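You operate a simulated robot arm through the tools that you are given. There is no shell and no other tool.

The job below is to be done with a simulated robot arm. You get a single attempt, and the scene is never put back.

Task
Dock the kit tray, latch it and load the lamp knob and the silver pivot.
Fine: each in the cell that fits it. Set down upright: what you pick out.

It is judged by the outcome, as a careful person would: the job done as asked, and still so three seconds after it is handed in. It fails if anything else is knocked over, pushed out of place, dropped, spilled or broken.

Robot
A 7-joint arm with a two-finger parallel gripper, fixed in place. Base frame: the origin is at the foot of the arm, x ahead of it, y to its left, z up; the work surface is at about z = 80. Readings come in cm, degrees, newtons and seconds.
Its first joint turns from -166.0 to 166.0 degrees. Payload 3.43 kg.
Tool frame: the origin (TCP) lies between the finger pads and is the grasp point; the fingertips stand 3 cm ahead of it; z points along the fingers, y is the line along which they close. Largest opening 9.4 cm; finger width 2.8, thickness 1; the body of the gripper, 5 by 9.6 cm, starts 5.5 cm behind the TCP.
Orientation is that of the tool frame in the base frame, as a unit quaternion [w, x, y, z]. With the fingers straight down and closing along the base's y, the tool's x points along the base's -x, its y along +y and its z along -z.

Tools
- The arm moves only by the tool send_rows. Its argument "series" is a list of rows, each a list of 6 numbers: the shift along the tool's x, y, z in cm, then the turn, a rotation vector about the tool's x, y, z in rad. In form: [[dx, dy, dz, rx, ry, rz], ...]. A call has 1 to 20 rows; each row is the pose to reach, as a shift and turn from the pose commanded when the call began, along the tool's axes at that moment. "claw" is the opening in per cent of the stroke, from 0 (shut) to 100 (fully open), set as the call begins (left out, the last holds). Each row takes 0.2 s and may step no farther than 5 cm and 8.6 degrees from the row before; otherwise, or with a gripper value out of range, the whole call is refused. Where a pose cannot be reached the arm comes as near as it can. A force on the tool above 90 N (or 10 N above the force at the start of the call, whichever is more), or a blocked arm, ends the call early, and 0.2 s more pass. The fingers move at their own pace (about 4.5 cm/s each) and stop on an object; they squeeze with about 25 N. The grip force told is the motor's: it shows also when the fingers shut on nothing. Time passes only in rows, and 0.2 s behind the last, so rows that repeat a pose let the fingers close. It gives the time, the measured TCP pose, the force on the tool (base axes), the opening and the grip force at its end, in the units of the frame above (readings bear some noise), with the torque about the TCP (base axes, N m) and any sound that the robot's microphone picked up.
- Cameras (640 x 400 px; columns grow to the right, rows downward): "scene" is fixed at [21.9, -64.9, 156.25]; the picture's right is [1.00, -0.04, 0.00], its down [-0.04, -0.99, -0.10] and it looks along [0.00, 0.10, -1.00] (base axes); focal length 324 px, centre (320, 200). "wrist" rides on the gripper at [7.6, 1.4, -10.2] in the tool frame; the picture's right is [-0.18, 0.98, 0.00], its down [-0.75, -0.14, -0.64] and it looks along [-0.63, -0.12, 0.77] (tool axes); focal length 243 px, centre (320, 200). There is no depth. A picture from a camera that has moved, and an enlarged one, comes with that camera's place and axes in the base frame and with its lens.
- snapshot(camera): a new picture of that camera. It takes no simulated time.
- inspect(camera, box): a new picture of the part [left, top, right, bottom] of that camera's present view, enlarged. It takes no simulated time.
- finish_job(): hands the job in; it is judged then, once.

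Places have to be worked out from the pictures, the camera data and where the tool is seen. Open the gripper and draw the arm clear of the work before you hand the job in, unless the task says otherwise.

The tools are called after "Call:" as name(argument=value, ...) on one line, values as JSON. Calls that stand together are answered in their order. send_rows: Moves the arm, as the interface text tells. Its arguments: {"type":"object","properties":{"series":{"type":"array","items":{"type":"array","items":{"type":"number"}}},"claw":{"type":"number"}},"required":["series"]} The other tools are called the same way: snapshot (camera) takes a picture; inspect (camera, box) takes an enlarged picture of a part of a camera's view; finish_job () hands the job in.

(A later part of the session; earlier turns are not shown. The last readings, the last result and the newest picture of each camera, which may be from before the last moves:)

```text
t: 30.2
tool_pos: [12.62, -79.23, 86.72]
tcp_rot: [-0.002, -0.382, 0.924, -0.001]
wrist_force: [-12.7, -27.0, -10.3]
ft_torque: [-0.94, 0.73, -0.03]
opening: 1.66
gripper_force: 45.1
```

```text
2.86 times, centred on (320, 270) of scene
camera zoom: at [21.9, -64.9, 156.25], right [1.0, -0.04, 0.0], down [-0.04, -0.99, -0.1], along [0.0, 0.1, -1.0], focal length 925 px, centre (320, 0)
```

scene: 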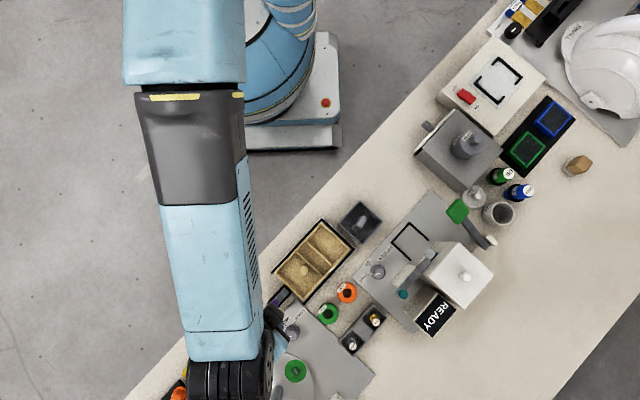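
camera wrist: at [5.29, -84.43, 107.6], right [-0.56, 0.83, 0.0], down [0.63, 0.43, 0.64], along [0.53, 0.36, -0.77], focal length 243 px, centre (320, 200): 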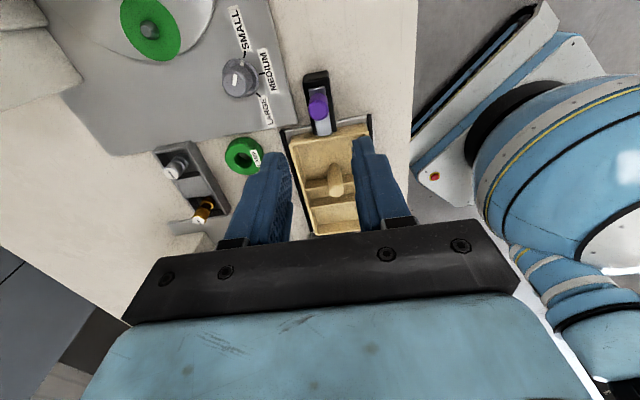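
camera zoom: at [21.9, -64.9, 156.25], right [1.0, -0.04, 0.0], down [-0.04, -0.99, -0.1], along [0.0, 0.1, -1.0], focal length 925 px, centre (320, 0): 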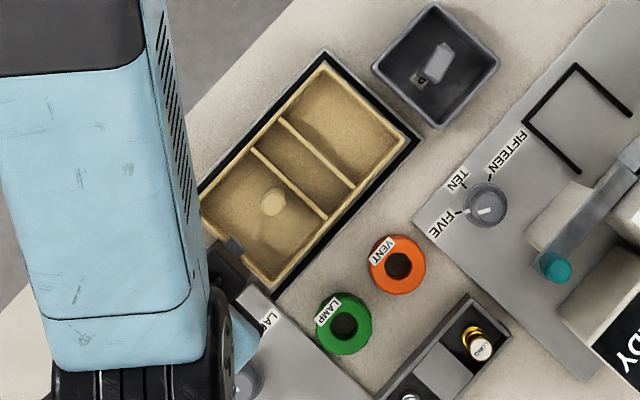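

Moved ~1.4 cm with ~28 N resistance. Looking at the bolt against the tray rim.

Call:
inspect(camera="scene", box=[320, 205, 370, 265])

Call:
inspect(camera="scene", box=[270, 250, 330, 310])

```text
6.67 times, centred on (345, 235) of scene
camera zoom: at [21.9, -64.9, 156.25], right [1.0, -0.04, 0.0], down [-0.04, -0.99, -0.1], along [0.0, 0.1, -1.0], focal length 2159 px, centre (153, -33)
```

zoom: 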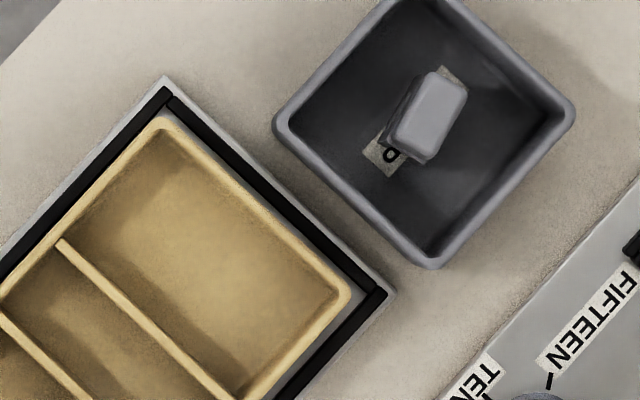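

```text
6.67 times, centred on (300, 280) of scene
camera zoom: at [21.9, -64.9, 156.25], right [1.0, -0.04, 0.0], down [-0.04, -0.99, -0.1], along [0.0, 0.1, -1.0], focal length 2159 px, centre (453, -333)
```

zoom: 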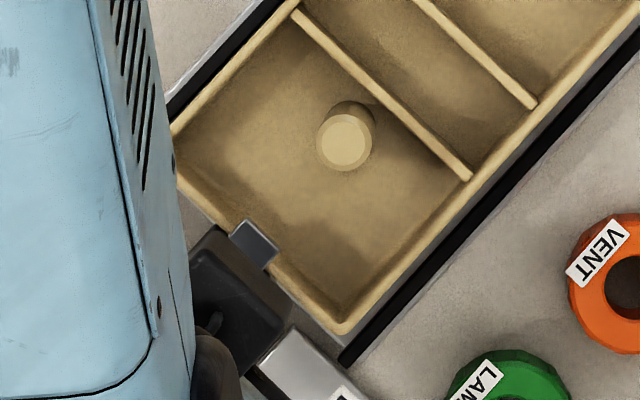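

The bolt is now sliding over the tray's rim. I'll keep pushing toward the end of travel, watching for motion, force and any click.

Call:
send_rows(series=[[-0.2, 0, 0, 0, 0, 0], [-0.4, 0, 0, 0, 0, 0], [-0.6, 0, 0, 0, 0, 0], [-0.8, 0, 0, 0, 0, 0], [-0.8, 0, 0, 0, 0, 0]])

Call:
inspect(camera="scene", box=[270, 250, 330, 310])

```text
t: 31.4
tool_pos: [13.11, -78.68, 86.72]
tcp_rot: [-0.001, -0.381, 0.924, -0.002]
wrist_force: [-35.4, -56.3, 2.0]
ft_torque: [-0.49, 0.56, -0.01]
opening: 1.68
gripper_force: 44.9
```

```text
6.67 times, centred on (300, 280) of scene
camera zoom: at [21.9, -64.9, 156.25], right [1.0, -0.04, 0.0], down [-0.04, -0.99, -0.1], along [0.0, 0.1, -1.0], focal length 2159 px, centre (453, -333)
```

zoom: 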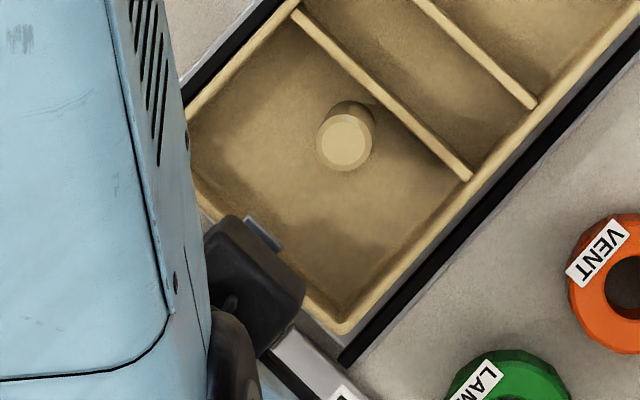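

Call:
inspect(camera="wrist", box=[200, 0, 440, 240])

```text
1.67 times, centred on (320, 120) of wrist
camera zoom: at [6.72, -83.07, 96.96], right [-0.56, 0.83, 0.0], down [0.63, 0.43, 0.64], along [0.53, 0.36, -0.77], focal length 404 px, centre (320, 333)
```

zoom: 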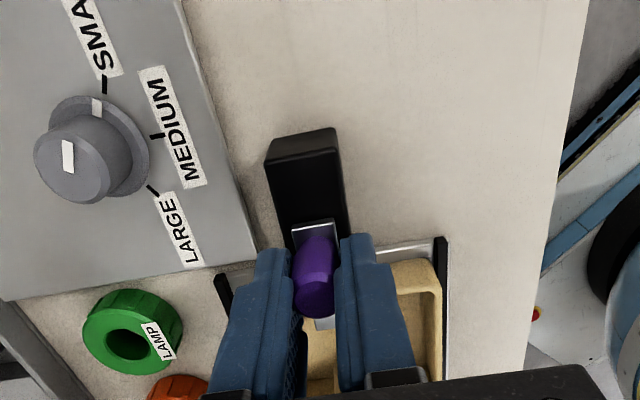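

The fingers slipped along the knob at ~65 N, so the slide is at its end stop with the bolt over the tray rim. I'll open the claw and rise.

Call:
send_rows(claw=42, series=[[0, 0, 0, 0, 0, 0], [0, 0, 0, 0, 0, 0], [0, 0, 0, 0, 0, 0], [0, 0, -0.5, 0, 0, 0], [0, 0, -1.5, 0, 0, 0], [0, 0, -3, 0, 0, 0], [0, 0, -5, 0, 0, 0], [0, 0, -7.5, 0, 0, 0], [0, 0, -10, 0, 0, 0], [0, 0, -12, 0, 0, 0], [0, 0, -12, 0, 0, 0]])

Call:
snapshot(camera="wrist")

Call:
inspect(camera="wrist", box=[100, 0, 440, 180])

Call:
inspect(camera="scene", box=[260, 210, 370, 320])

```text
t: 33.8
tool_pos: [13.39, -78.49, 98.6]
tcp_rot: [0.0, -0.382, 0.924, 0.0]
wrist_force: [-0.6, -1.0, -0.5]
ft_torque: [0.02, 0.0, -0.01]
opening: 3.94
gripper_force: 0.0
```

```text
taken
camera wrist: at [7.11, -82.82, 108.88], right [-0.56, 0.83, 0.0], down [0.63, 0.43, 0.64], along [0.53, 0.36, -0.77], focal length 243 px, centre (320, 200)
```

wrist: 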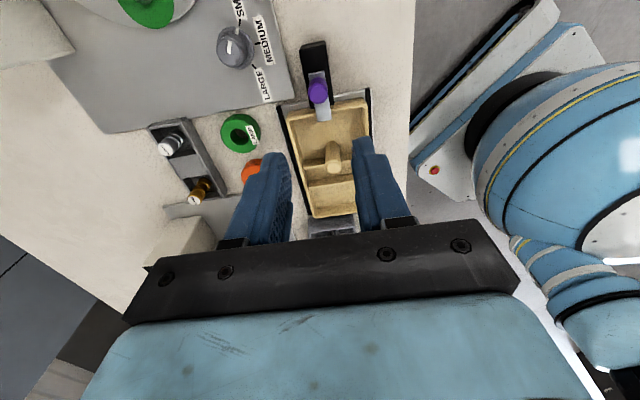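

```text
1.88 times, centred on (270, 90) of wrist
camera zoom: at [7.11, -82.82, 108.88], right [-0.56, 0.83, 0.0], down [0.63, 0.43, 0.64], along [0.53, 0.36, -0.77], focal length 457 px, centre (414, 407)
```

zoom: 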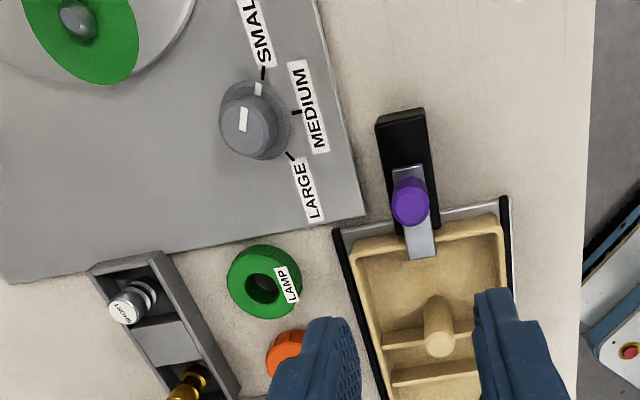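

```text
3.64 times, centred on (315, 265) of scene
camera zoom: at [21.9, -64.9, 156.25], right [1.0, -0.04, 0.0], down [-0.04, -0.99, -0.1], along [0.0, 0.1, -1.0], focal length 1177 px, centre (338, -36)
```

zoom: 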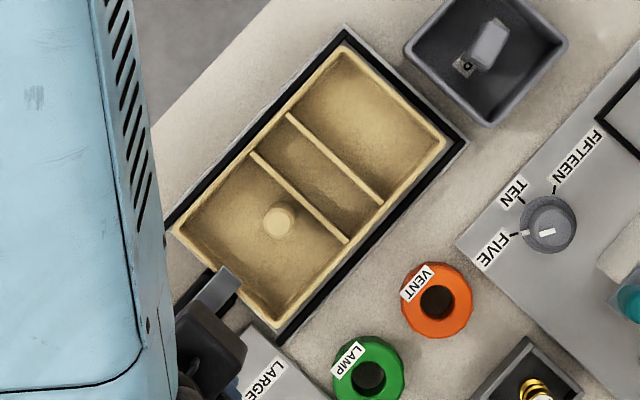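

The latch bolt now clearly overlaps the tray's end rim, and the slide is at its stop (about 1.4 cm travel). Next is the lamp knob (green ring, LAMP) near (22.9, -83.3). Moving above it for a close look.

Call:
send_rows(series=[[-0.55, -1.7, 0.4, 0, 0, 0], [-1.1, -3.4, 0.8, 0, 0, 0], [-1.65, -5.1, 1.2, 0, 0, 0], [-2.2, -6.8, 1.6, 0, 0, 0], [-2.75, -8.5, 2.0, 0, 0, 0], [-3.3, -10.1, 2.6, 0, 0, 0], [-3.3, -10.1, 2.6, 0, 0, 0], [-3.3, -10.1, 2.6, 0, 0, 0]])

Call:
snapshot(camera="wrist")

Call:
inspect(camera="wrist", box=[220, 40, 420, 200])

Call:
snapshot(camera="scene")

```text
t: 35.6
tool_pos: [22.85, -83.3, 96.09]
tcp_rot: [0.0, -0.381, 0.924, 0.0]
wrist_force: [-0.2, 0.1, -0.6]
ft_torque: [0.05, -0.01, 0.04]
opening: 3.95
gripper_force: 0.2
```

```text
taken
camera wrist: at [16.54, -87.66, 106.3], right [-0.56, 0.83, 0.0], down [0.63, 0.43, 0.64], along [0.53, 0.36, -0.77], focal length 243 px, centre (320, 200)
```

wrist: 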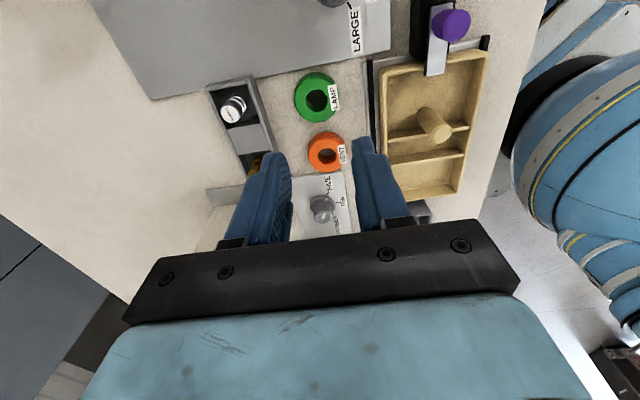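

```text
2.50 times, centred on (320, 120) of wrist
camera zoom: at [16.54, -87.66, 106.3], right [-0.56, 0.83, 0.0], down [0.63, 0.43, 0.64], along [0.53, 0.36, -0.77], focal length 606 px, centre (320, 400)
```

zoom: 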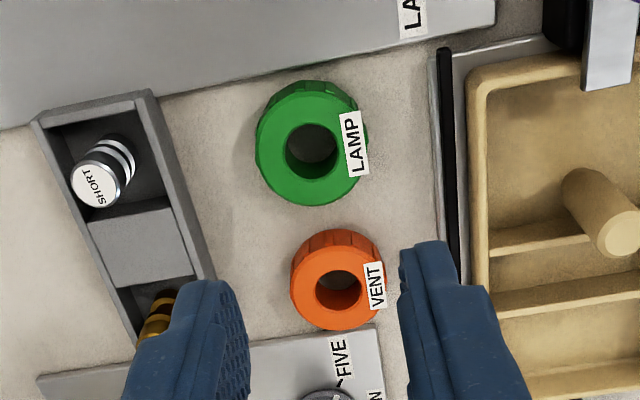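

```text
taken
```

scene: 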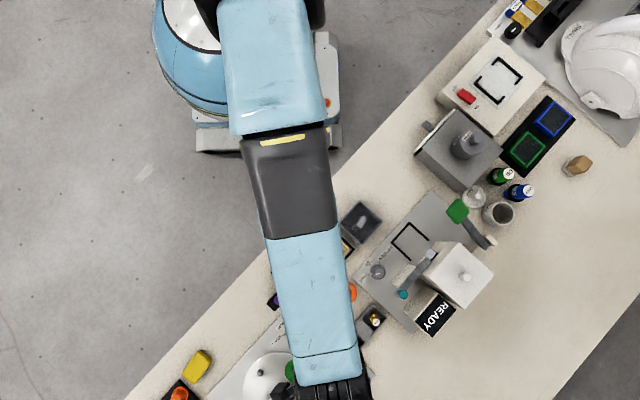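

LAMP knob: centre about (23.0, -83.6), ~4.4 cm diameter, ~2 cm tall, with clear space on both sides across the closing axis. I'll align, open to ~6.3 cm and descend part way to verify.

Call:
send_rows(claw=68, series=[[0.13, -0.35, 1, 0, 0, 0], [0.13, -0.35, 2.5, 0, 0, 0], [0.13, -0.35, 4, 0, 0, 0], [0.13, -0.35, 5.5, 0, 0, 0], [0.13, -0.35, 7, 0, 0, 0], [0.13, -0.35, 8, 0, 0, 0], [0.13, -0.35, 8, 0, 0, 0]])

Call:
inspect(camera="wrist", box=[200, 20, 440, 240])

```text
t: 37.2
tool_pos: [23.02, -83.62, 88.06]
tcp_rot: [0.0, -0.382, 0.924, 0.0]
wrist_force: [0.0, 0.0, 0.2]
ft_torque: [0.02, -0.02, 0.01]
opening: 6.38
gripper_force: 0.1
```

```text
1.82 times, centred on (320, 130) of wrist
camera zoom: at [16.65, -87.96, 98.27], right [-0.56, 0.83, 0.0], down [0.63, 0.43, 0.64], along [0.53, 0.36, -0.77], focal length 441 px, centre (320, 327)
```

zoom: 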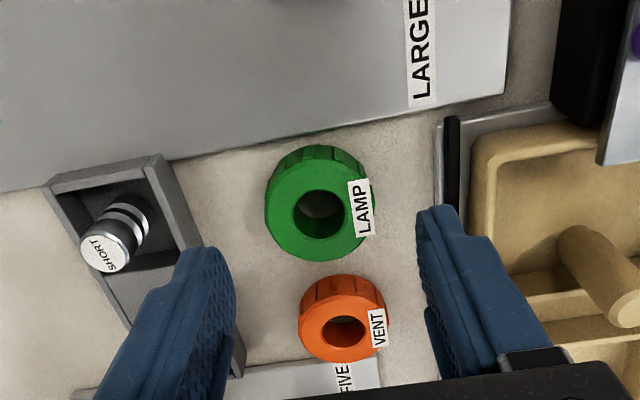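

Aligned within 0.1 cm (centre (23.0, -83.65), top z≈82). Descending to grip height and closing.

Call:
send_rows(series=[[0, 0, 1, 0, 0, 0], [0, 0, 2, 0, 0, 0], [0, 0, 3, 0, 0, 0], [0, 0, 3.8, 0, 0, 0], [0, 0, 4.4, 0, 0, 0], [0, 0, 4.4, 0, 0, 0]])

Call:
send_rows(claw=0, series=[[0, 0, 0, 0, 0, 0], [0, 0, 0, 0, 0, 0], [0, 0, 0, 0, 0, 0], [0, 0, 0, 0, 0, 0]])

Call:
inspect(camera="wrist", box=[200, 20, 440, 240])

```text
t: 38.6
tool_pos: [23.15, -83.59, 83.71]
tcp_rot: [0.0, -0.381, 0.924, 0.0]
wrist_force: [0.0, 0.1, 0.1]
ft_torque: [0.02, 0.03, 0.04]
opening: 6.36
gripper_force: 0.1
```

```text
t: 39.6
tool_pos: [23.14, -83.65, 83.65]
tcp_rot: [0.0, -0.382, 0.924, 0.0]
wrist_force: [0.3, 0.5, -0.3]
ft_torque: [0.02, 0.02, 0.0]
opening: 4.18
gripper_force: 24.9
```

```text
1.82 times, centred on (320, 130) of wrist
camera zoom: at [16.73, -88.02, 93.92], right [-0.56, 0.83, 0.0], down [0.63, 0.43, 0.64], along [0.53, 0.36, -0.77], focal length 441 px, centre (320, 327)
```

zoom: 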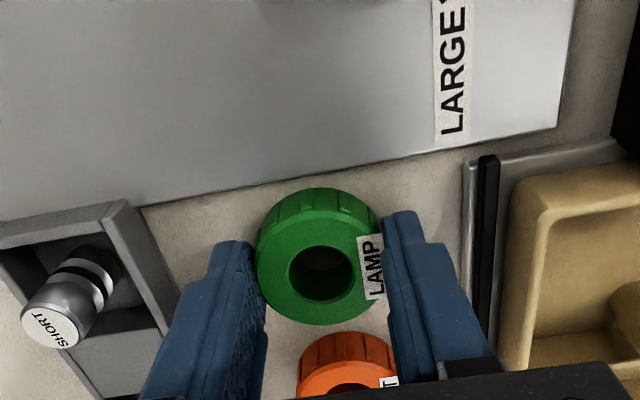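

Gripped the lamp knob (4.18 cm). Lifting it and carrying it above the tray's medium cell (at the far end, about (23.3, -68.2)).

Call:
send_rows(series=[[0, 0, -0.5, 0, 0, 0], [0, 0, -1.5, 0, 0, 0], [0, 0, -3, 0, 0, 0], [0, 0, -5, 0, 0, 0], [0, 0, -7, 0, 0, 0], [0, 0, -9, 0, 0, 0], [0, 0, -10, 0, 0, 0], [0, 0, -10, 0, 0, 0]])

Call:
send_rows(series=[[-1.0, 1.0, 0, 0, 0, 0], [-2.5, 2.4, 0, 0, 0, 0], [-4.0, 3.9, 0, 0, 0, 0], [-5.5, 5.4, 0, 0, 0, 0], [-7.0, 6.8, 0, 0, 0, 0], [-8.5, 8.3, 0, 0, 0, 0], [-10.0, 9.7, 0, 0, 0, 0], [-11.0, 10.75, 0, 0, 0, 0], [-11.0, 10.75, 0, 0, 0, 0], [-11.0, 10.75, 0, 0, 0, 0]])

Call:
snapshot(camera="wrist")

Call:
inspect(camera="wrist", box=[220, 0, 420, 240])

Call:
inspect(camera="scene", box=[260, 200, 370, 320])

```text
t: 41.4
tool_pos: [23.24, -83.68, 93.68]
tcp_rot: [-0.001, -0.383, 0.924, -0.001]
wrist_force: [0.2, -0.5, -0.4]
ft_torque: [0.03, 0.04, 0.01]
opening: 4.18
gripper_force: 25.4
```

```text
t: 43.6
tool_pos: [23.27, -68.29, 93.59]
tcp_rot: [0.001, -0.383, 0.924, -0.001]
wrist_force: [-0.7, 1.5, -0.9]
ft_torque: [0.03, -0.03, -0.03]
opening: 4.19
gripper_force: 24.7
```

```text
taken
camera wrist: at [16.92, -72.67, 103.84], right [-0.56, 0.83, 0.0], down [0.63, 0.43, 0.64], along [0.53, 0.36, -0.77], focal length 243 px, centre (320, 200)
```

wrist: 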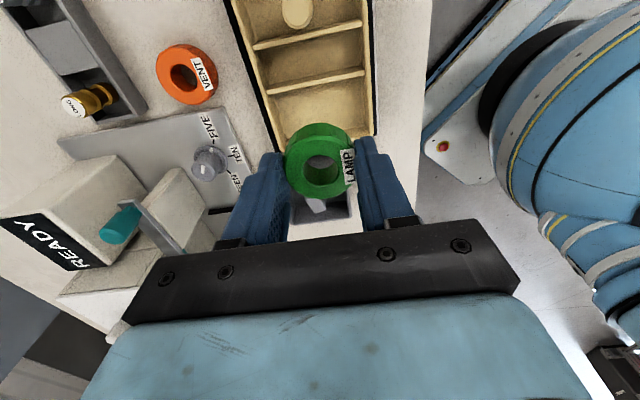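

```text
1.67 times, centred on (320, 120) of wrist
camera zoom: at [16.92, -72.67, 103.84], right [-0.56, 0.83, 0.0], down [0.63, 0.43, 0.64], along [0.53, 0.36, -0.77], focal length 404 px, centre (320, 333)
```

zoom: 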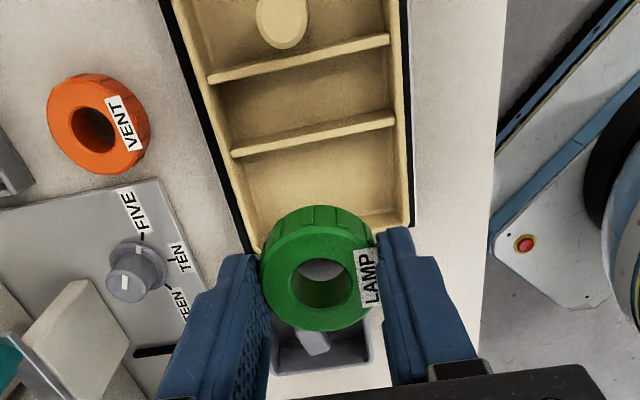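

```text
3.33 times, centred on (315, 260) of scene
camera zoom: at [21.9, -64.9, 156.25], right [1.0, -0.04, 0.0], down [-0.04, -0.99, -0.1], along [0.0, 0.1, -1.0], focal length 1079 px, centre (337, 0)
```

zoom: 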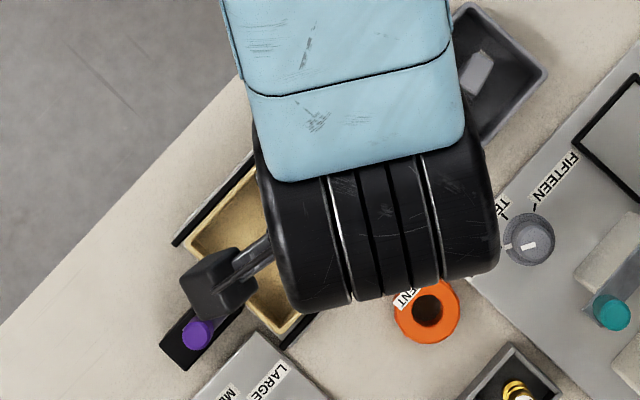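

Medium cell: inner l from about -34.1 to -29.25 (4.9 cm), centre (23.35, -68.1); the knob has about 0.35 cm clearance each way. Fine adjust and descend to just above the rim.

Call:
send_rows(series=[[-0.1, 0.03, 1.5, 0, 0, 0], [-0.16, 0.04, 3, 0, 0, 0], [-0.16, 0.04, 4.5, 0, 0, 0], [-0.16, 0.04, 5.8, 0, 0, 0], [-0.16, 0.04, 6.6, 0, 0, 0], [-0.16, 0.04, 6.6, 0, 0, 0], [-0.16, 0.04, 6.6, 0, 0, 0]])

Call:
inspect(camera="wrist", box=[220, 0, 420, 240])

Call:
inspect(camera="scene", box=[260, 200, 370, 320])

```text
t: 45.2
tool_pos: [23.27, -68.24, 87.05]
tcp_rot: [0.0, -0.383, 0.924, 0.0]
wrist_force: [0.0, -0.5, -0.3]
ft_torque: [0.01, 0.0, 0.04]
opening: 4.19
gripper_force: 24.5
```

```text
1.67 times, centred on (320, 120) of wrist
camera zoom: at [17.0, -72.51, 97.27], right [-0.56, 0.83, 0.0], down [0.63, 0.43, 0.64], along [0.53, 0.36, -0.77], focal length 404 px, centre (320, 333)
```

zoom: 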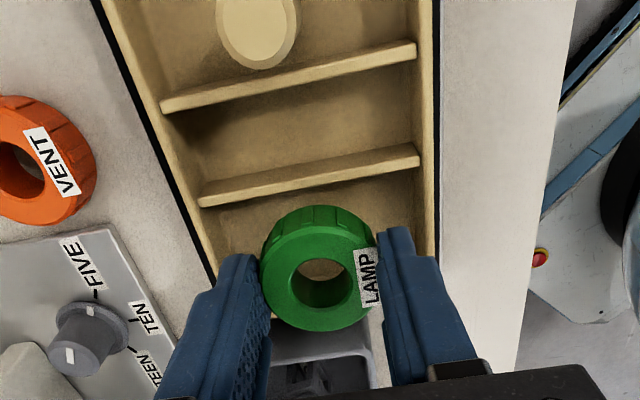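

```text
3.33 times, centred on (315, 260) of scene
camera zoom: at [21.9, -64.9, 156.25], right [1.0, -0.04, 0.0], down [-0.04, -0.99, -0.1], along [0.0, 0.1, -1.0], focal length 1079 px, centre (337, 0)
```

zoom: 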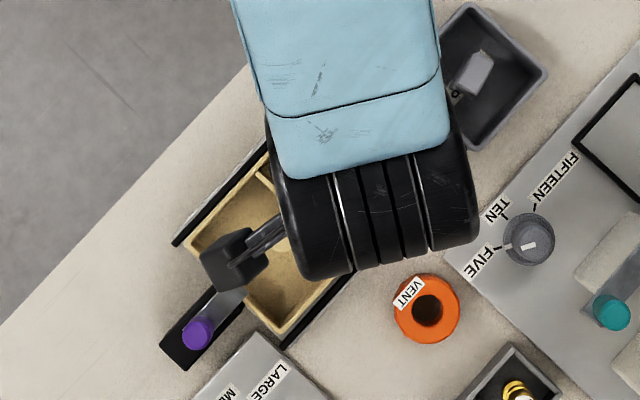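

Divider and alignment confirmed (TCP l≈-31.66 vs cell centre -31.69). Lowering the knob into the cell until it touches the floor.

Call:
send_rows(series=[[0, 0, 0.5, 0, 0, 0], [0, 0, 1.0, 0, 0, 0], [0, 0, 1.5, 0, 0, 0], [0, 0, 1.9, 0, 0, 0], [0, 0, 2.2, 0, 0, 0], [0, 0, 2.4, 0, 0, 0], [0, 0, 2.5, 0, 0, 0], [0, 0, 2.6, 0, 0, 0], [0, 0, 2.7, 0, 0, 0], [0, 0, 2.8, 0, 0, 0], [0, 0, 2.9, 0, 0, 0]])

Call:
inspect(camera="wrist", box=[220, 0, 420, 240])

```text
t: 47.6
tool_pos: [23.43, -68.16, 84.29]
tcp_rot: [-0.001, -0.383, 0.924, -0.002]
wrist_force: [1.1, -5.8, 19.8]
ft_torque: [-0.14, 0.02, -0.11]
opening: 4.25
gripper_force: 25.5
```

```text
1.67 times, centred on (320, 120) of wrist
camera zoom: at [16.99, -72.46, 94.44], right [-0.56, 0.83, 0.0], down [0.63, 0.43, 0.64], along [0.53, 0.36, -0.77], focal length 404 px, centre (320, 333)
```

zoom: 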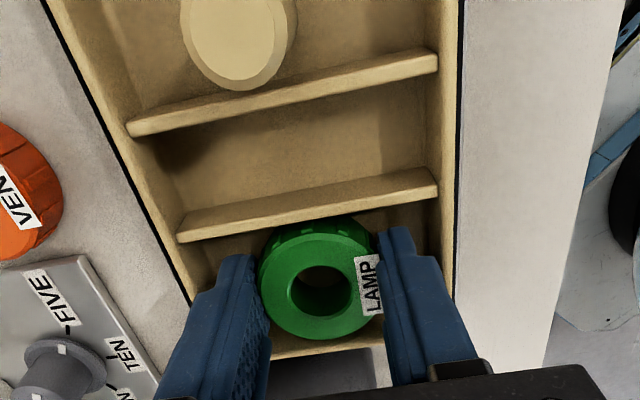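

The knob is on the cell floor (contact at z≈84.3). Easing off, opening only to ~5.2 cm so the fingers stay clear of the walls, then rising.

Call:
send_rows(series=[[0, 0, -0.08, 0, 0, 0], [0, 0, -0.15, 0, 0, 0], [0, 0, -0.15, 0, 0, 0]])

Call:
send_rows(claw=55, series=[[0, 0, 0, 0, 0, 0], [0, 0, 0, 0, 0, 0], [0, 0, 0, 0, 0, 0], [0, 0, -0.5, 0, 0, 0], [0, 0, -1.5, 0, 0, 0], [0, 0, -3, 0, 0, 0], [0, 0, -5, 0, 0, 0], [0, 0, -7.5, 0, 0, 0], [0, 0, -10, 0, 0, 0], [0, 0, -10, 0, 0, 0]])

Call:
inspect(camera="wrist", box=[200, 0, 440, 240])

```text
t: 48.4
tool_pos: [23.34, -68.08, 84.18]
tcp_rot: [0.001, -0.382, 0.924, 0.0]
wrist_force: [0.1, 0.3, -0.6]
ft_torque: [-0.03, 0.02, 0.03]
opening: 4.19
gripper_force: 25.3
```

```text
t: 50.6
tool_pos: [23.44, -68.11, 94.31]
tcp_rot: [0.0, -0.383, 0.924, 0.0]
wrist_force: [-0.1, -0.6, 0.7]
ft_torque: [-0.03, 0.0, 0.0]
opening: 5.17
gripper_force: 0.1
```

```text
1.67 times, centred on (320, 120) of wrist
camera zoom: at [17.0, -72.45, 104.6], right [-0.56, 0.83, 0.0], down [0.63, 0.43, 0.64], along [0.53, 0.36, -0.77], focal length 404 px, centre (320, 333)
```

zoom: 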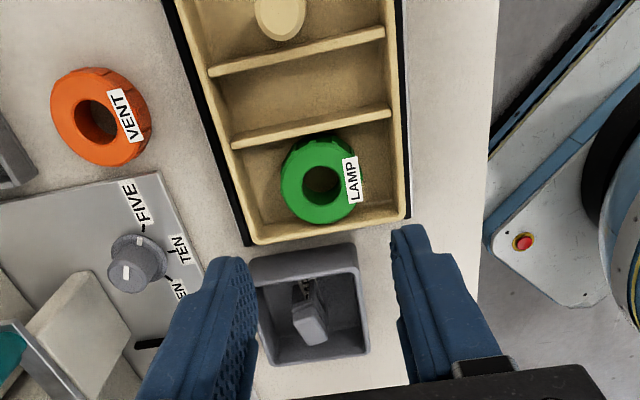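

The lamp knob stands flat in the medium cell. Next is the silver SHORT pivot: three views put its top at about (28.05, -89.85, 84.0). Moving above it.

Call:
send_rows(claw=42, series=[[1.2, -1.87, -1, 0, 0, 0], [2.4, -3.73, -2, 0, 0, 0], [3.6, -5.6, -2, 0, 0, 0], [4.8, -7.47, -2, 0, 0, 0], [6.0, -9.33, -2, 0, 0, 0], [7.2, -11.2, -2, 0, 0, 0], [8.4, -13.07, -2, 0, 0, 0], [9.6, -14.93, -2, 0, 0, 0], [10.9, -16.8, -2, 0, 0, 0], [12.09, -18.67, -1, 0, 0, 0], [12.09, -18.67, 0, 0, 0, 0], [12.09, -18.67, 0, 0, 0, 0]])

Call:
snapshot(camera="wrist")

Call:
inspect(camera="wrist", box=[240, 20, 420, 180])

Call:
inspect(camera="scene", box=[260, 200, 370, 320])

```text
t: 53.2
tool_pos: [27.97, -89.91, 94.29]
tcp_rot: [0.0, -0.383, 0.924, -0.001]
wrist_force: [0.5, 0.6, 0.5]
ft_torque: [-0.01, 0.02, -0.03]
opening: 3.95
gripper_force: 0.1
```

```text
taken
camera wrist: at [21.65, -94.19, 104.51], right [-0.56, 0.83, 0.0], down [0.63, 0.43, 0.64], along [0.53, 0.36, -0.77], focal length 243 px, centre (320, 200)
```

wrist: 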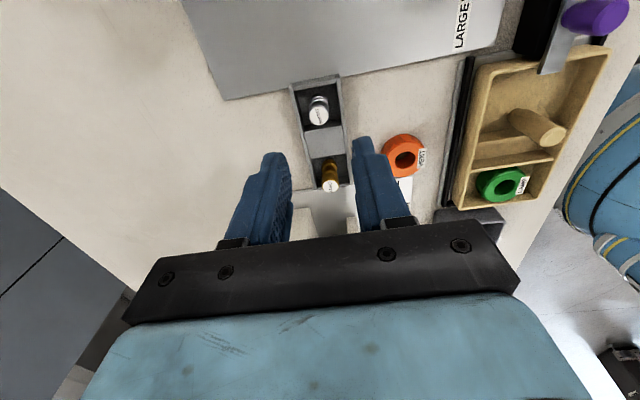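

```text
2.50 times, centred on (330, 100) of wrist
camera zoom: at [21.65, -94.19, 104.51], right [-0.56, 0.83, 0.0], down [0.63, 0.43, 0.64], along [0.53, 0.36, -0.77], focal length 606 px, centre (295, 450)
```

zoom: 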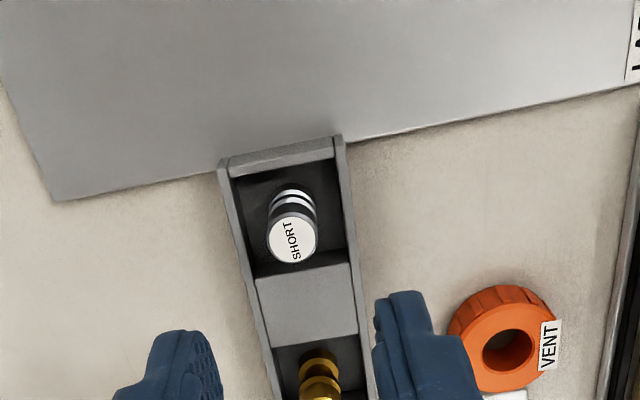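

```text
3.33 times, centred on (315, 260) of scene
camera zoom: at [21.9, -64.9, 156.25], right [1.0, -0.04, 0.0], down [-0.04, -0.99, -0.1], along [0.0, 0.1, -1.0], focal length 1079 px, centre (337, 0)
```

zoom: 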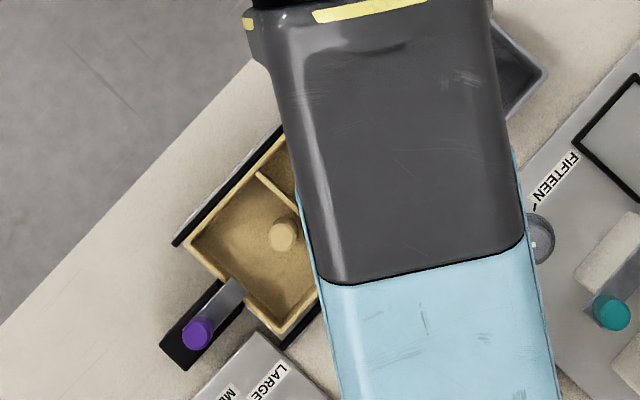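

Pivot top confirmed near (28.1, -89.9, 84). Descending so the tips stop just above it, to see the rack wall height.

Call:
send_rows(series=[[-0.03, -0.1, 1.5, 0, 0, 0], [-0.03, -0.1, 3, 0, 0, 0], [-0.03, -0.1, 4.2, 0, 0, 0], [-0.03, -0.1, 5.2, 0, 0, 0], [-0.03, -0.1, 5.7, 0, 0, 0], [-0.03, -0.1, 5.7, 0, 0, 0]])

Call:
inspect(camera="wrist", box=[240, 40, 420, 220])

```text
t: 54.6
tool_pos: [28.05, -89.96, 88.62]
tcp_rot: [0.0, -0.382, 0.924, 0.0]
wrist_force: [0.0, 0.5, -0.5]
ft_torque: [-0.02, 0.01, -0.02]
opening: 3.93
gripper_force: 0.2
```

```text
2.22 times, centred on (330, 130) of wrist
camera zoom: at [21.73, -94.26, 98.84], right [-0.56, 0.83, 0.0], down [0.63, 0.43, 0.64], along [0.53, 0.36, -0.77], focal length 539 px, centre (298, 356)
```

zoom: 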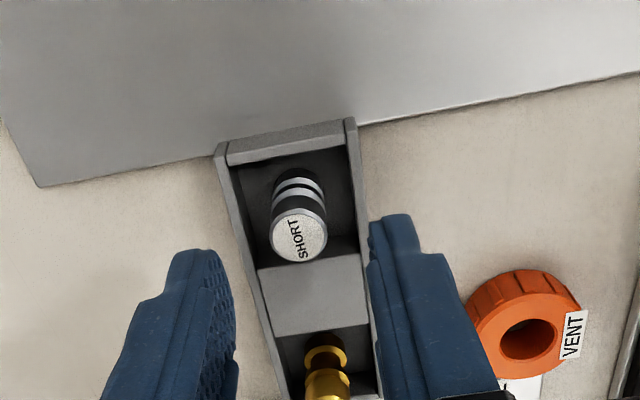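

Rack walls look only ~1 cm high, so the pivot (top z≈84) stands well proud. I'll lower to TCP z≈85.3 (tips ~82.3) and close.

Call:
send_rows(series=[[0, 0, 0.8, 0, 0, 0], [0, 0, 1.6, 0, 0, 0], [0, 0, 2.4, 0, 0, 0], [0, 0, 3.0, 0, 0, 0], [0, 0, 3.3, 0, 0, 0], [0, 0, 3.3, 0, 0, 0]])

Call:
inspect(camera="wrist", box=[220, 40, 420, 240])

```text
t: 56.0
tool_pos: [28.06, -89.88, 85.3]
tcp_rot: [0.0, -0.383, 0.924, 0.0]
wrist_force: [-0.3, -0.2, 0.6]
ft_torque: [0.0, -0.04, 0.0]
opening: 3.94
gripper_force: 0.1
```

```text
2.00 times, centred on (320, 140) of wrist
camera zoom: at [21.73, -94.26, 95.53], right [-0.56, 0.83, 0.0], down [0.63, 0.43, 0.64], along [0.53, 0.36, -0.77], focal length 485 px, centre (320, 320)
```

zoom: 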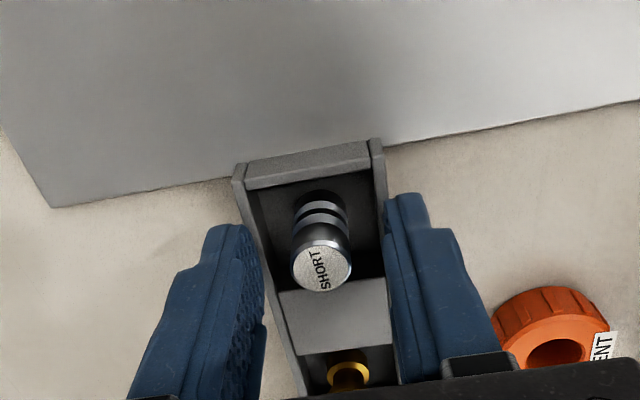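

Centred between the pads. Closing.

Call:
send_rows(claw=0, series=[[0, 0, 0, 0, 0, 0], [0, 0, 0, 0, 0, 0], [0, 0, 0, 0, 0, 0], [0, 0, 0, 0, 0, 0], [0, 0, 0, 0, 0, 0]])

Call:
inspect(camera="wrist", box=[220, 40, 420, 240])

```text
t: 57.2
tool_pos: [28.06, -89.98, 85.29]
tcp_rot: [0.001, -0.383, 0.924, 0.0]
wrist_force: [-0.4, 0.1, 0.0]
ft_torque: [0.0, -0.02, -0.01]
opening: 1.65
gripper_force: 24.3
```

```text
2.00 times, centred on (320, 140) of wrist
camera zoom: at [21.73, -94.26, 95.54], right [-0.56, 0.83, 0.0], down [0.63, 0.43, 0.64], along [0.53, 0.36, -0.77], focal length 485 px, centre (320, 320)
```

zoom: 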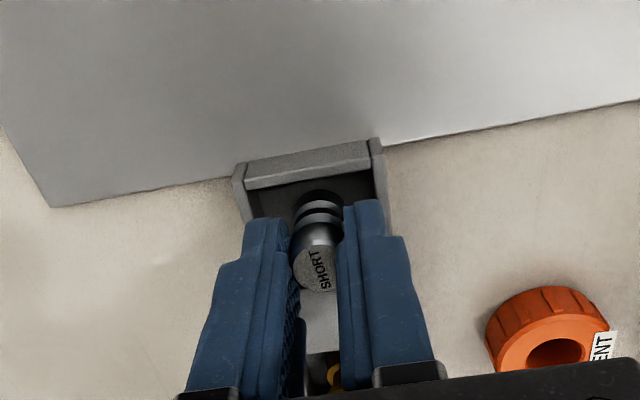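

Gripped at 1.65 cm. Lifting straight up out of the rack.

Call:
send_rows(series=[[0, 0, -0.4, 0, 0, 0], [0, 0, -1.0, 0, 0, 0], [0, 0, -2.0, 0, 0, 0], [0, 0, -3.5, 0, 0, 0], [0, 0, -5, 0, 0, 0], [0, 0, -7, 0, 0, 0], [0, 0, -9, 0, 0, 0], [0, 0, -10.5, 0, 0, 0], [0, 0, -10.5, 0, 0, 0]])

Call:
inspect(camera="wrist", box=[200, 20, 440, 240])

```text
t: 59.2
tool_pos: [28.17, -89.82, 95.88]
tcp_rot: [0.001, -0.383, 0.924, 0.0]
wrist_force: [0.1, 0.0, -0.2]
ft_torque: [0.04, 0.01, 0.02]
opening: 1.67
gripper_force: 25.0
```

```text
1.82 times, centred on (320, 130) of wrist
camera zoom: at [21.74, -94.22, 106.06], right [-0.56, 0.83, 0.0], down [0.63, 0.43, 0.64], along [0.53, 0.36, -0.77], focal length 441 px, centre (320, 327)
```

zoom: 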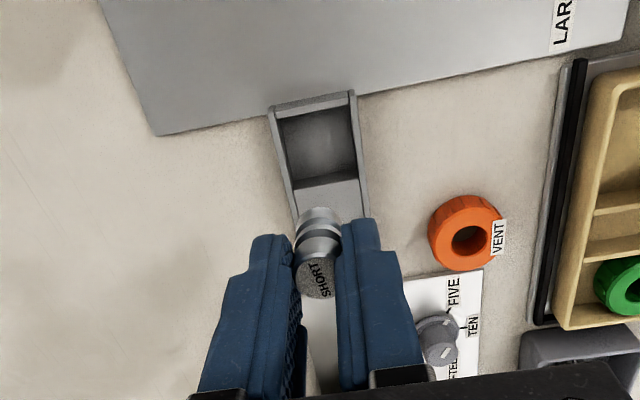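

The pivot hangs upright. Carrying it to above the tray's narrow middle cell, TCP target about (20.4, -71.15).

Call:
send_rows(series=[[-0.8, 1.9, 0, 0, 0, 0], [-1.6, 3.8, 0, 0, 0, 0], [-2.4, 5.7, 0, 0, 0, 0], [-3.2, 7.6, 0, 0, 0, 0], [-4.0, 9.5, 0, 0, 0, 0], [-4.8, 11.4, 0, 0, 0, 0], [-5.6, 13.3, 0, 0, 0, 0], [-6.4, 15.2, 0, 0, 0, 0], [-7.2, 17.1, 0, 0, 0, 0], [-7.78, 18.74, 0, 0, 0, 0], [-7.78, 18.74, 0, 0, 0, 0], [-7.78, 18.74, 0, 0, 0, 0]])

Call:
snapshot(camera="wrist")

Call:
inspect(camera="wrist", box=[220, 0, 420, 240])

Call:
inspect(camera="scene", box=[260, 200, 370, 320])

```text
t: 61.8
tool_pos: [20.37, -71.19, 95.8]
tcp_rot: [0.0, -0.384, 0.924, -0.001]
wrist_force: [0.2, -0.3, -1.0]
ft_torque: [0.01, 0.01, -0.01]
opening: 1.64
gripper_force: 24.7
```

```text
taken
camera wrist: at [14.03, -75.56, 105.99], right [-0.56, 0.83, 0.0], down [0.63, 0.43, 0.64], along [0.53, 0.36, -0.77], focal length 243 px, centre (320, 200)
```

wrist: 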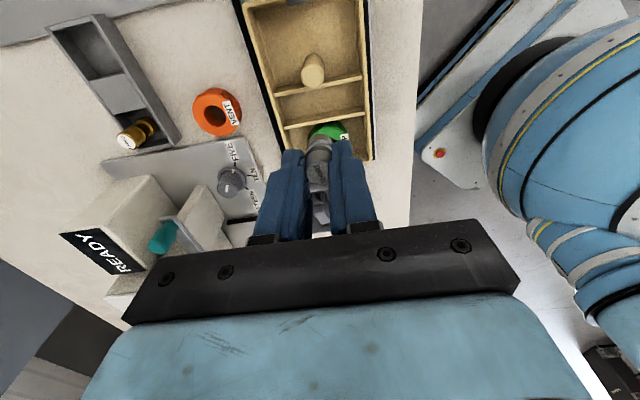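

```text
1.67 times, centred on (320, 120) of wrist
camera zoom: at [14.03, -75.56, 105.99], right [-0.56, 0.83, 0.0], down [0.63, 0.43, 0.64], along [0.53, 0.36, -0.77], focal length 404 px, centre (320, 333)
```

zoom: 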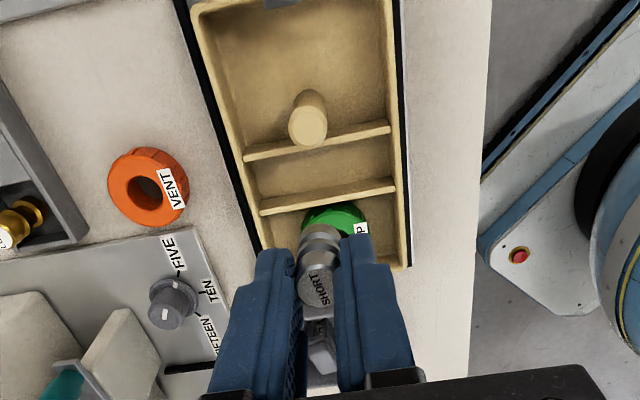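

```text
3.33 times, centred on (315, 260) of scene
camera zoom: at [21.9, -64.9, 156.25], right [1.0, -0.04, 0.0], down [-0.04, -0.99, -0.1], along [0.0, 0.1, -1.0], focal length 1079 px, centre (337, 0)
```

zoom: 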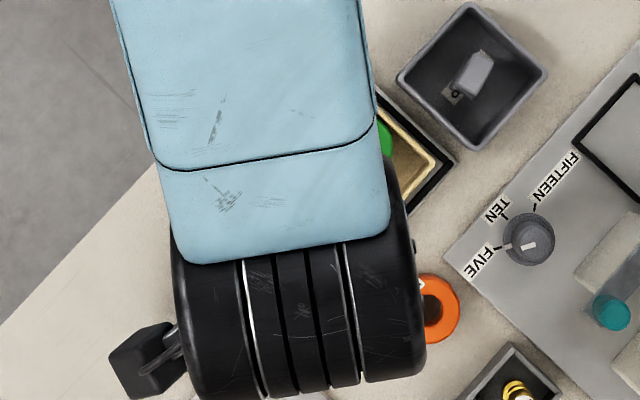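

Dividers at l≈-37.6 and -34.4 give the narrow cell centre l≈-36.0; I'm at -35.93, w 64.7. Descending to just above the rim to check again.

Call:
send_rows(series=[[0.05, 0, 1.5, 0, 0, 0], [0.05, 0, 3, 0, 0, 0], [0.05, 0, 4.5, 0, 0, 0], [0.05, 0, 5.8, 0, 0, 0], [0.05, 0, 6.8, 0, 0, 0], [0.05, 0, 6.8, 0, 0, 0]])

Call:
inspect(camera="wrist", box=[220, 20, 420, 240])

```text
t: 63.2
tool_pos: [20.34, -71.13, 89.06]
tcp_rot: [0.0, -0.382, 0.924, -0.001]
wrist_force: [0.0, -0.9, -1.0]
ft_torque: [0.04, -0.02, -0.02]
opening: 1.65
gripper_force: 25.2
```

```text
1.82 times, centred on (320, 130) of wrist
camera zoom: at [13.93, -75.55, 99.27], right [-0.56, 0.83, 0.0], down [0.63, 0.43, 0.64], along [0.53, 0.36, -0.77], focal length 441 px, centre (320, 327)
```

zoom: 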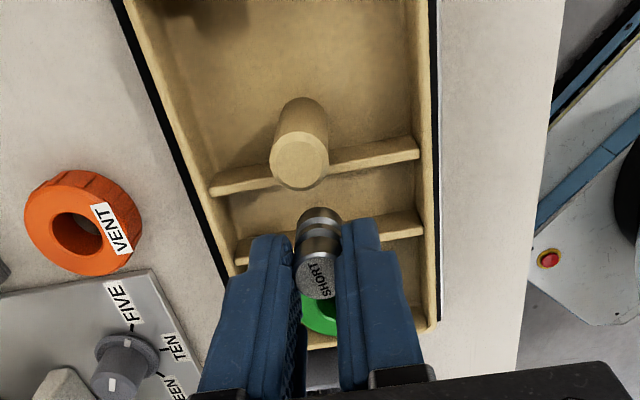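

Centred between the dividers (cell centre -35.98 vs TCP -35.97). Lowering gently until the pivot's foot touches the cell floor.

Call:
send_rows(series=[[0, 0, 0.6, 0, 0, 0], [0, 0, 1.2, 0, 0, 0], [0, 0, 1.8, 0, 0, 0], [0, 0, 2.3, 0, 0, 0], [0, 0, 2.7, 0, 0, 0], [0, 0, 2.9, 0, 0, 0], [0, 0, 3.0, 0, 0, 0], [0, 0, 3.1, 0, 0, 0], [0, 0, 3.2, 0, 0, 0], [0, 0, 3.3, 0, 0, 0], [0, 0, 3.4, 0, 0, 0], [0, 0, 3.5, 0, 0, 0]])

Call:
inspect(camera="wrist", box=[220, 20, 420, 240])

```text
t: 65.8
tool_pos: [20.27, -71.24, 85.8]
tcp_rot: [0.0, -0.382, 0.924, -0.002]
wrist_force: [-0.8, 0.9, 33.6]
ft_torque: [-0.14, 0.16, -0.09]
opening: 1.66
gripper_force: 24.9
```

```text
1.82 times, centred on (320, 130) of wrist
camera zoom: at [13.92, -75.5, 95.98], right [-0.56, 0.83, 0.0], down [0.63, 0.43, 0.64], along [0.53, 0.36, -0.77], focal length 441 px, centre (320, 327)
```

zoom: 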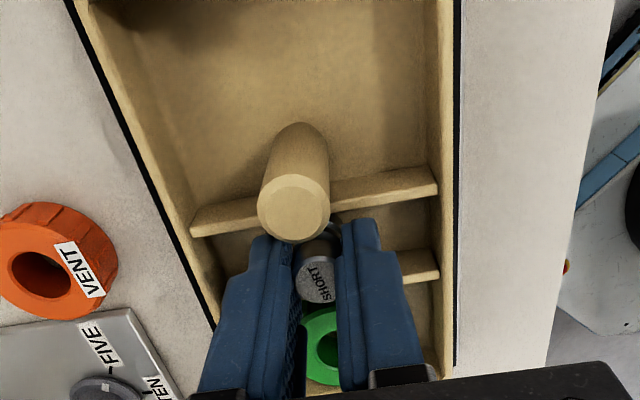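

The pivot's foot is on the floor. Easing off the load first.

Call:
send_rows(series=[[0, 0, -0.1, 0, 0, 0], [0, 0, -0.2, 0, 0, 0], [0, 0, -0.22, 0, 0, 0], [0, 0, -0.22, 0, 0, 0]])

```text
t: 66.8
tool_pos: [20.34, -71.2, 85.95]
tcp_rot: [0.0, -0.382, 0.924, 0.0]
wrist_force: [-2.1, -3.7, 15.9]
ft_torque: [-0.26, 0.16, 0.01]
opening: 1.64
gripper_force: 24.8
```

Still ~16 N; easing 0.1 cm more, then opening slightly and holding before rising.

Call:
send_rows(series=[[0, 0, -0.06, 0, 0, 0], [0, 0, -0.1, 0, 0, 0], [0, 0, -0.1, 0, 0, 0]])

Call:
send_rows(claw=34, series=[[0, 0, 0, 0, 0, 0], [0, 0, 0, 0, 0, 0], [0, 0, 0, 0, 0, 0], [0, 0, 0, 0, 0, 0]])

Call:
inspect(camera="wrist", box=[220, 20, 420, 240])

```text
t: 67.6
tool_pos: [20.37, -71.27, 85.82]
tcp_rot: [0.0, -0.383, 0.924, 0.002]
wrist_force: [-0.9, -0.6, 0.6]
ft_torque: [-0.01, -0.02, 0.01]
opening: 1.65
gripper_force: 24.6
```

```text
t: 68.6
tool_pos: [20.35, -71.23, 85.96]
tcp_rot: [0.0, -0.383, 0.924, 0.0]
wrist_force: [1.2, 0.6, 0.5]
ft_torque: [-0.01, -0.02, 0.04]
opening: 3.19
gripper_force: 0.0
```

```text
1.82 times, centred on (320, 130) of wrist
camera zoom: at [13.96, -75.54, 96.08], right [-0.56, 0.83, 0.0], down [0.63, 0.43, 0.64], along [0.53, 0.36, -0.77], focal length 441 px, centre (320, 327)
```

zoom: 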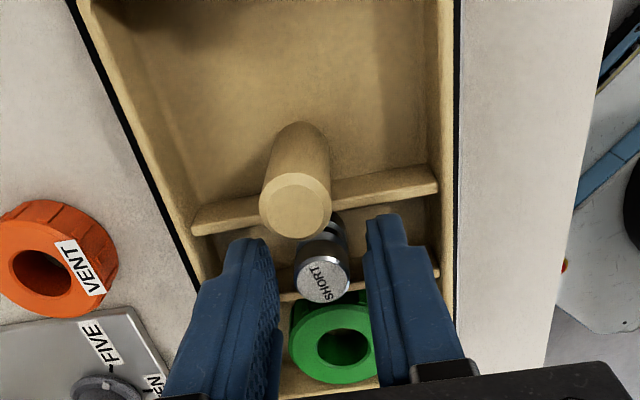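

The pivot stands on its own in the narrow cell. Rising straight up clear of everything.

Call:
send_rows(series=[[0, 0, -0.4, 0, 0, 0], [0, 0, -0.9, 0, 0, 0], [0, 0, -1.6, 0, 0, 0], [0, 0, -2.5, 0, 0, 0], [0, 0, -4, 0, 0, 0], [0, 0, -6, 0, 0, 0], [0, 0, -8, 0, 0, 0], [0, 0, -10, 0, 0, 0], [0, 0, -12, 0, 0, 0], [0, 0, -14, 0, 0, 0], [0, 0, -14, 0, 0, 0]])

Call:
inspect(camera="wrist", box=[200, 0, 440, 200])

```text
t: 71.0
tool_pos: [20.42, -71.22, 99.89]
tcp_rot: [0.0, -0.382, 0.924, 0.0]
wrist_force: [-0.4, -0.6, 0.3]
ft_torque: [0.02, 0.0, 0.0]
opening: 3.2
gripper_force: 0.1
```

```text
2.00 times, centred on (320, 100) of wrist
camera zoom: at [13.98, -75.53, 110.12], right [-0.56, 0.83, 0.0], down [0.63, 0.43, 0.64], along [0.53, 0.36, -0.77], focal length 485 px, centre (320, 400)
```

zoom: 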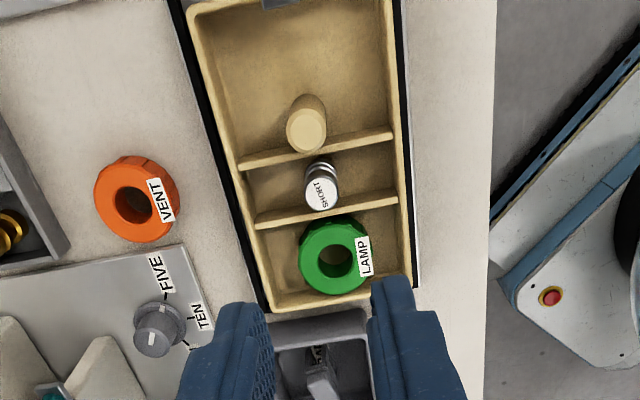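

Both parts stand in their cells. Drawing the arm back toward the base side and opening the gripper, then a final check from the scene camera.

Call:
send_rows(claw=80, series=[[0, 0, -2, 0, 0, 0], [0, 0, -4, 0, 0, 0], [0.4, 2.4, -5, 0, 0, 0], [0.8, 4.8, -6, 0, 0, 0], [1.3, 7.2, -6, 0, 0, 0], [1.7, 9.6, -6, 0, 0, 0], [2.1, 12.0, -6, 0, 0, 0], [2.6, 14.4, -6, 0, 0, 0], [3.0, 16.8, -6, 0, 0, 0], [3.4, 19.2, -6, 0, 0, 0], [3.9, 21.8, -6, 0, 0, 0], [4.38, 24.46, -6, 0, 0, 0], [4.38, 24.46, -6, 0, 0, 0]])

Call:
snapshot(camera="scene")

Call:
inspect(camera="scene", box=[260, 210, 370, 320])

Call:
inspect(camera="scene", box=[255, 260, 325, 320])

Call:
inspect(camera="wrist", box=[0, 0, 240, 200])

```text
t: 73.8
tool_pos: [-0.08, -56.97, 105.84]
tcp_rot: [0.0, -0.381, 0.925, -0.001]
wrist_force: [0.8, -0.3, 0.3]
ft_torque: [-0.01, 0.0, 0.05]
opening: 7.53
gripper_force: 0.0
```

```text
taken
```

scene: 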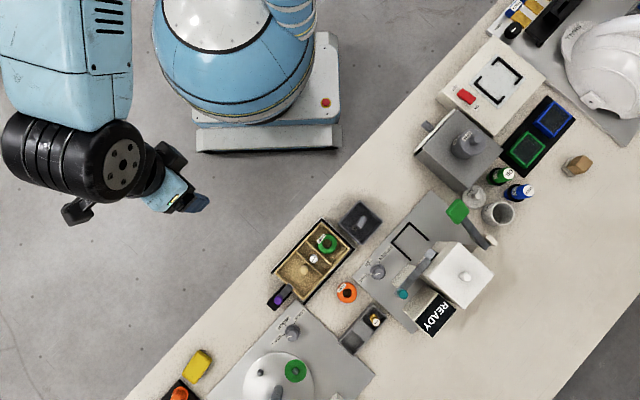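

```text
3.64 times, centred on (315, 265) of scene
camera zoom: at [21.9, -64.9, 156.25], right [1.0, -0.04, 0.0], down [-0.04, -0.99, -0.1], along [0.0, 0.1, -1.0], focal length 1177 px, centre (338, -36)
```

zoom: 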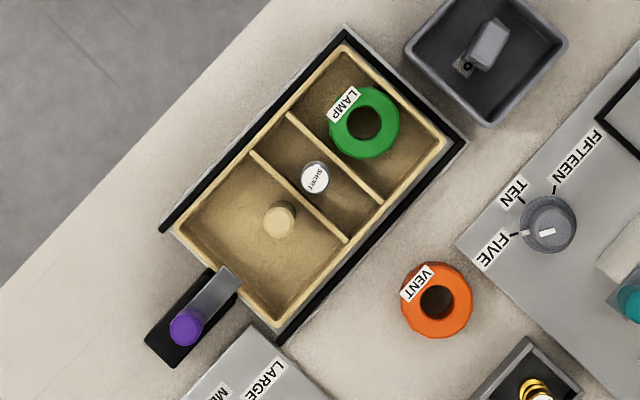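

```text
6.67 times, centred on (290, 290) of scene
camera zoom: at [21.9, -64.9, 156.25], right [1.0, -0.04, 0.0], down [-0.04, -0.99, -0.1], along [0.0, 0.1, -1.0], focal length 2159 px, centre (520, -400)
```

zoom: 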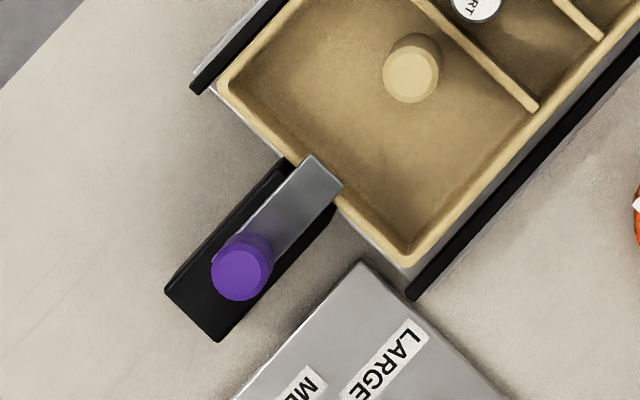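

```text
2.00 times, centred on (120, 100) of wrist
camera zoom: at [-6.48, -61.28, 116.1], right [-0.56, 0.83, 0.0], down [0.63, 0.43, 0.64], along [0.53, 0.36, -0.77], focal length 485 px, centre (720, 400)
```

zoom: 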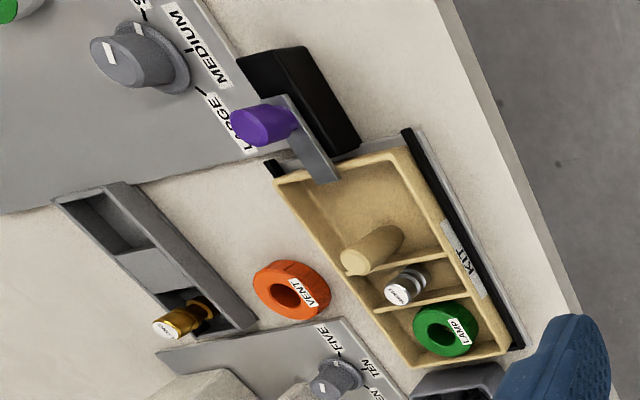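

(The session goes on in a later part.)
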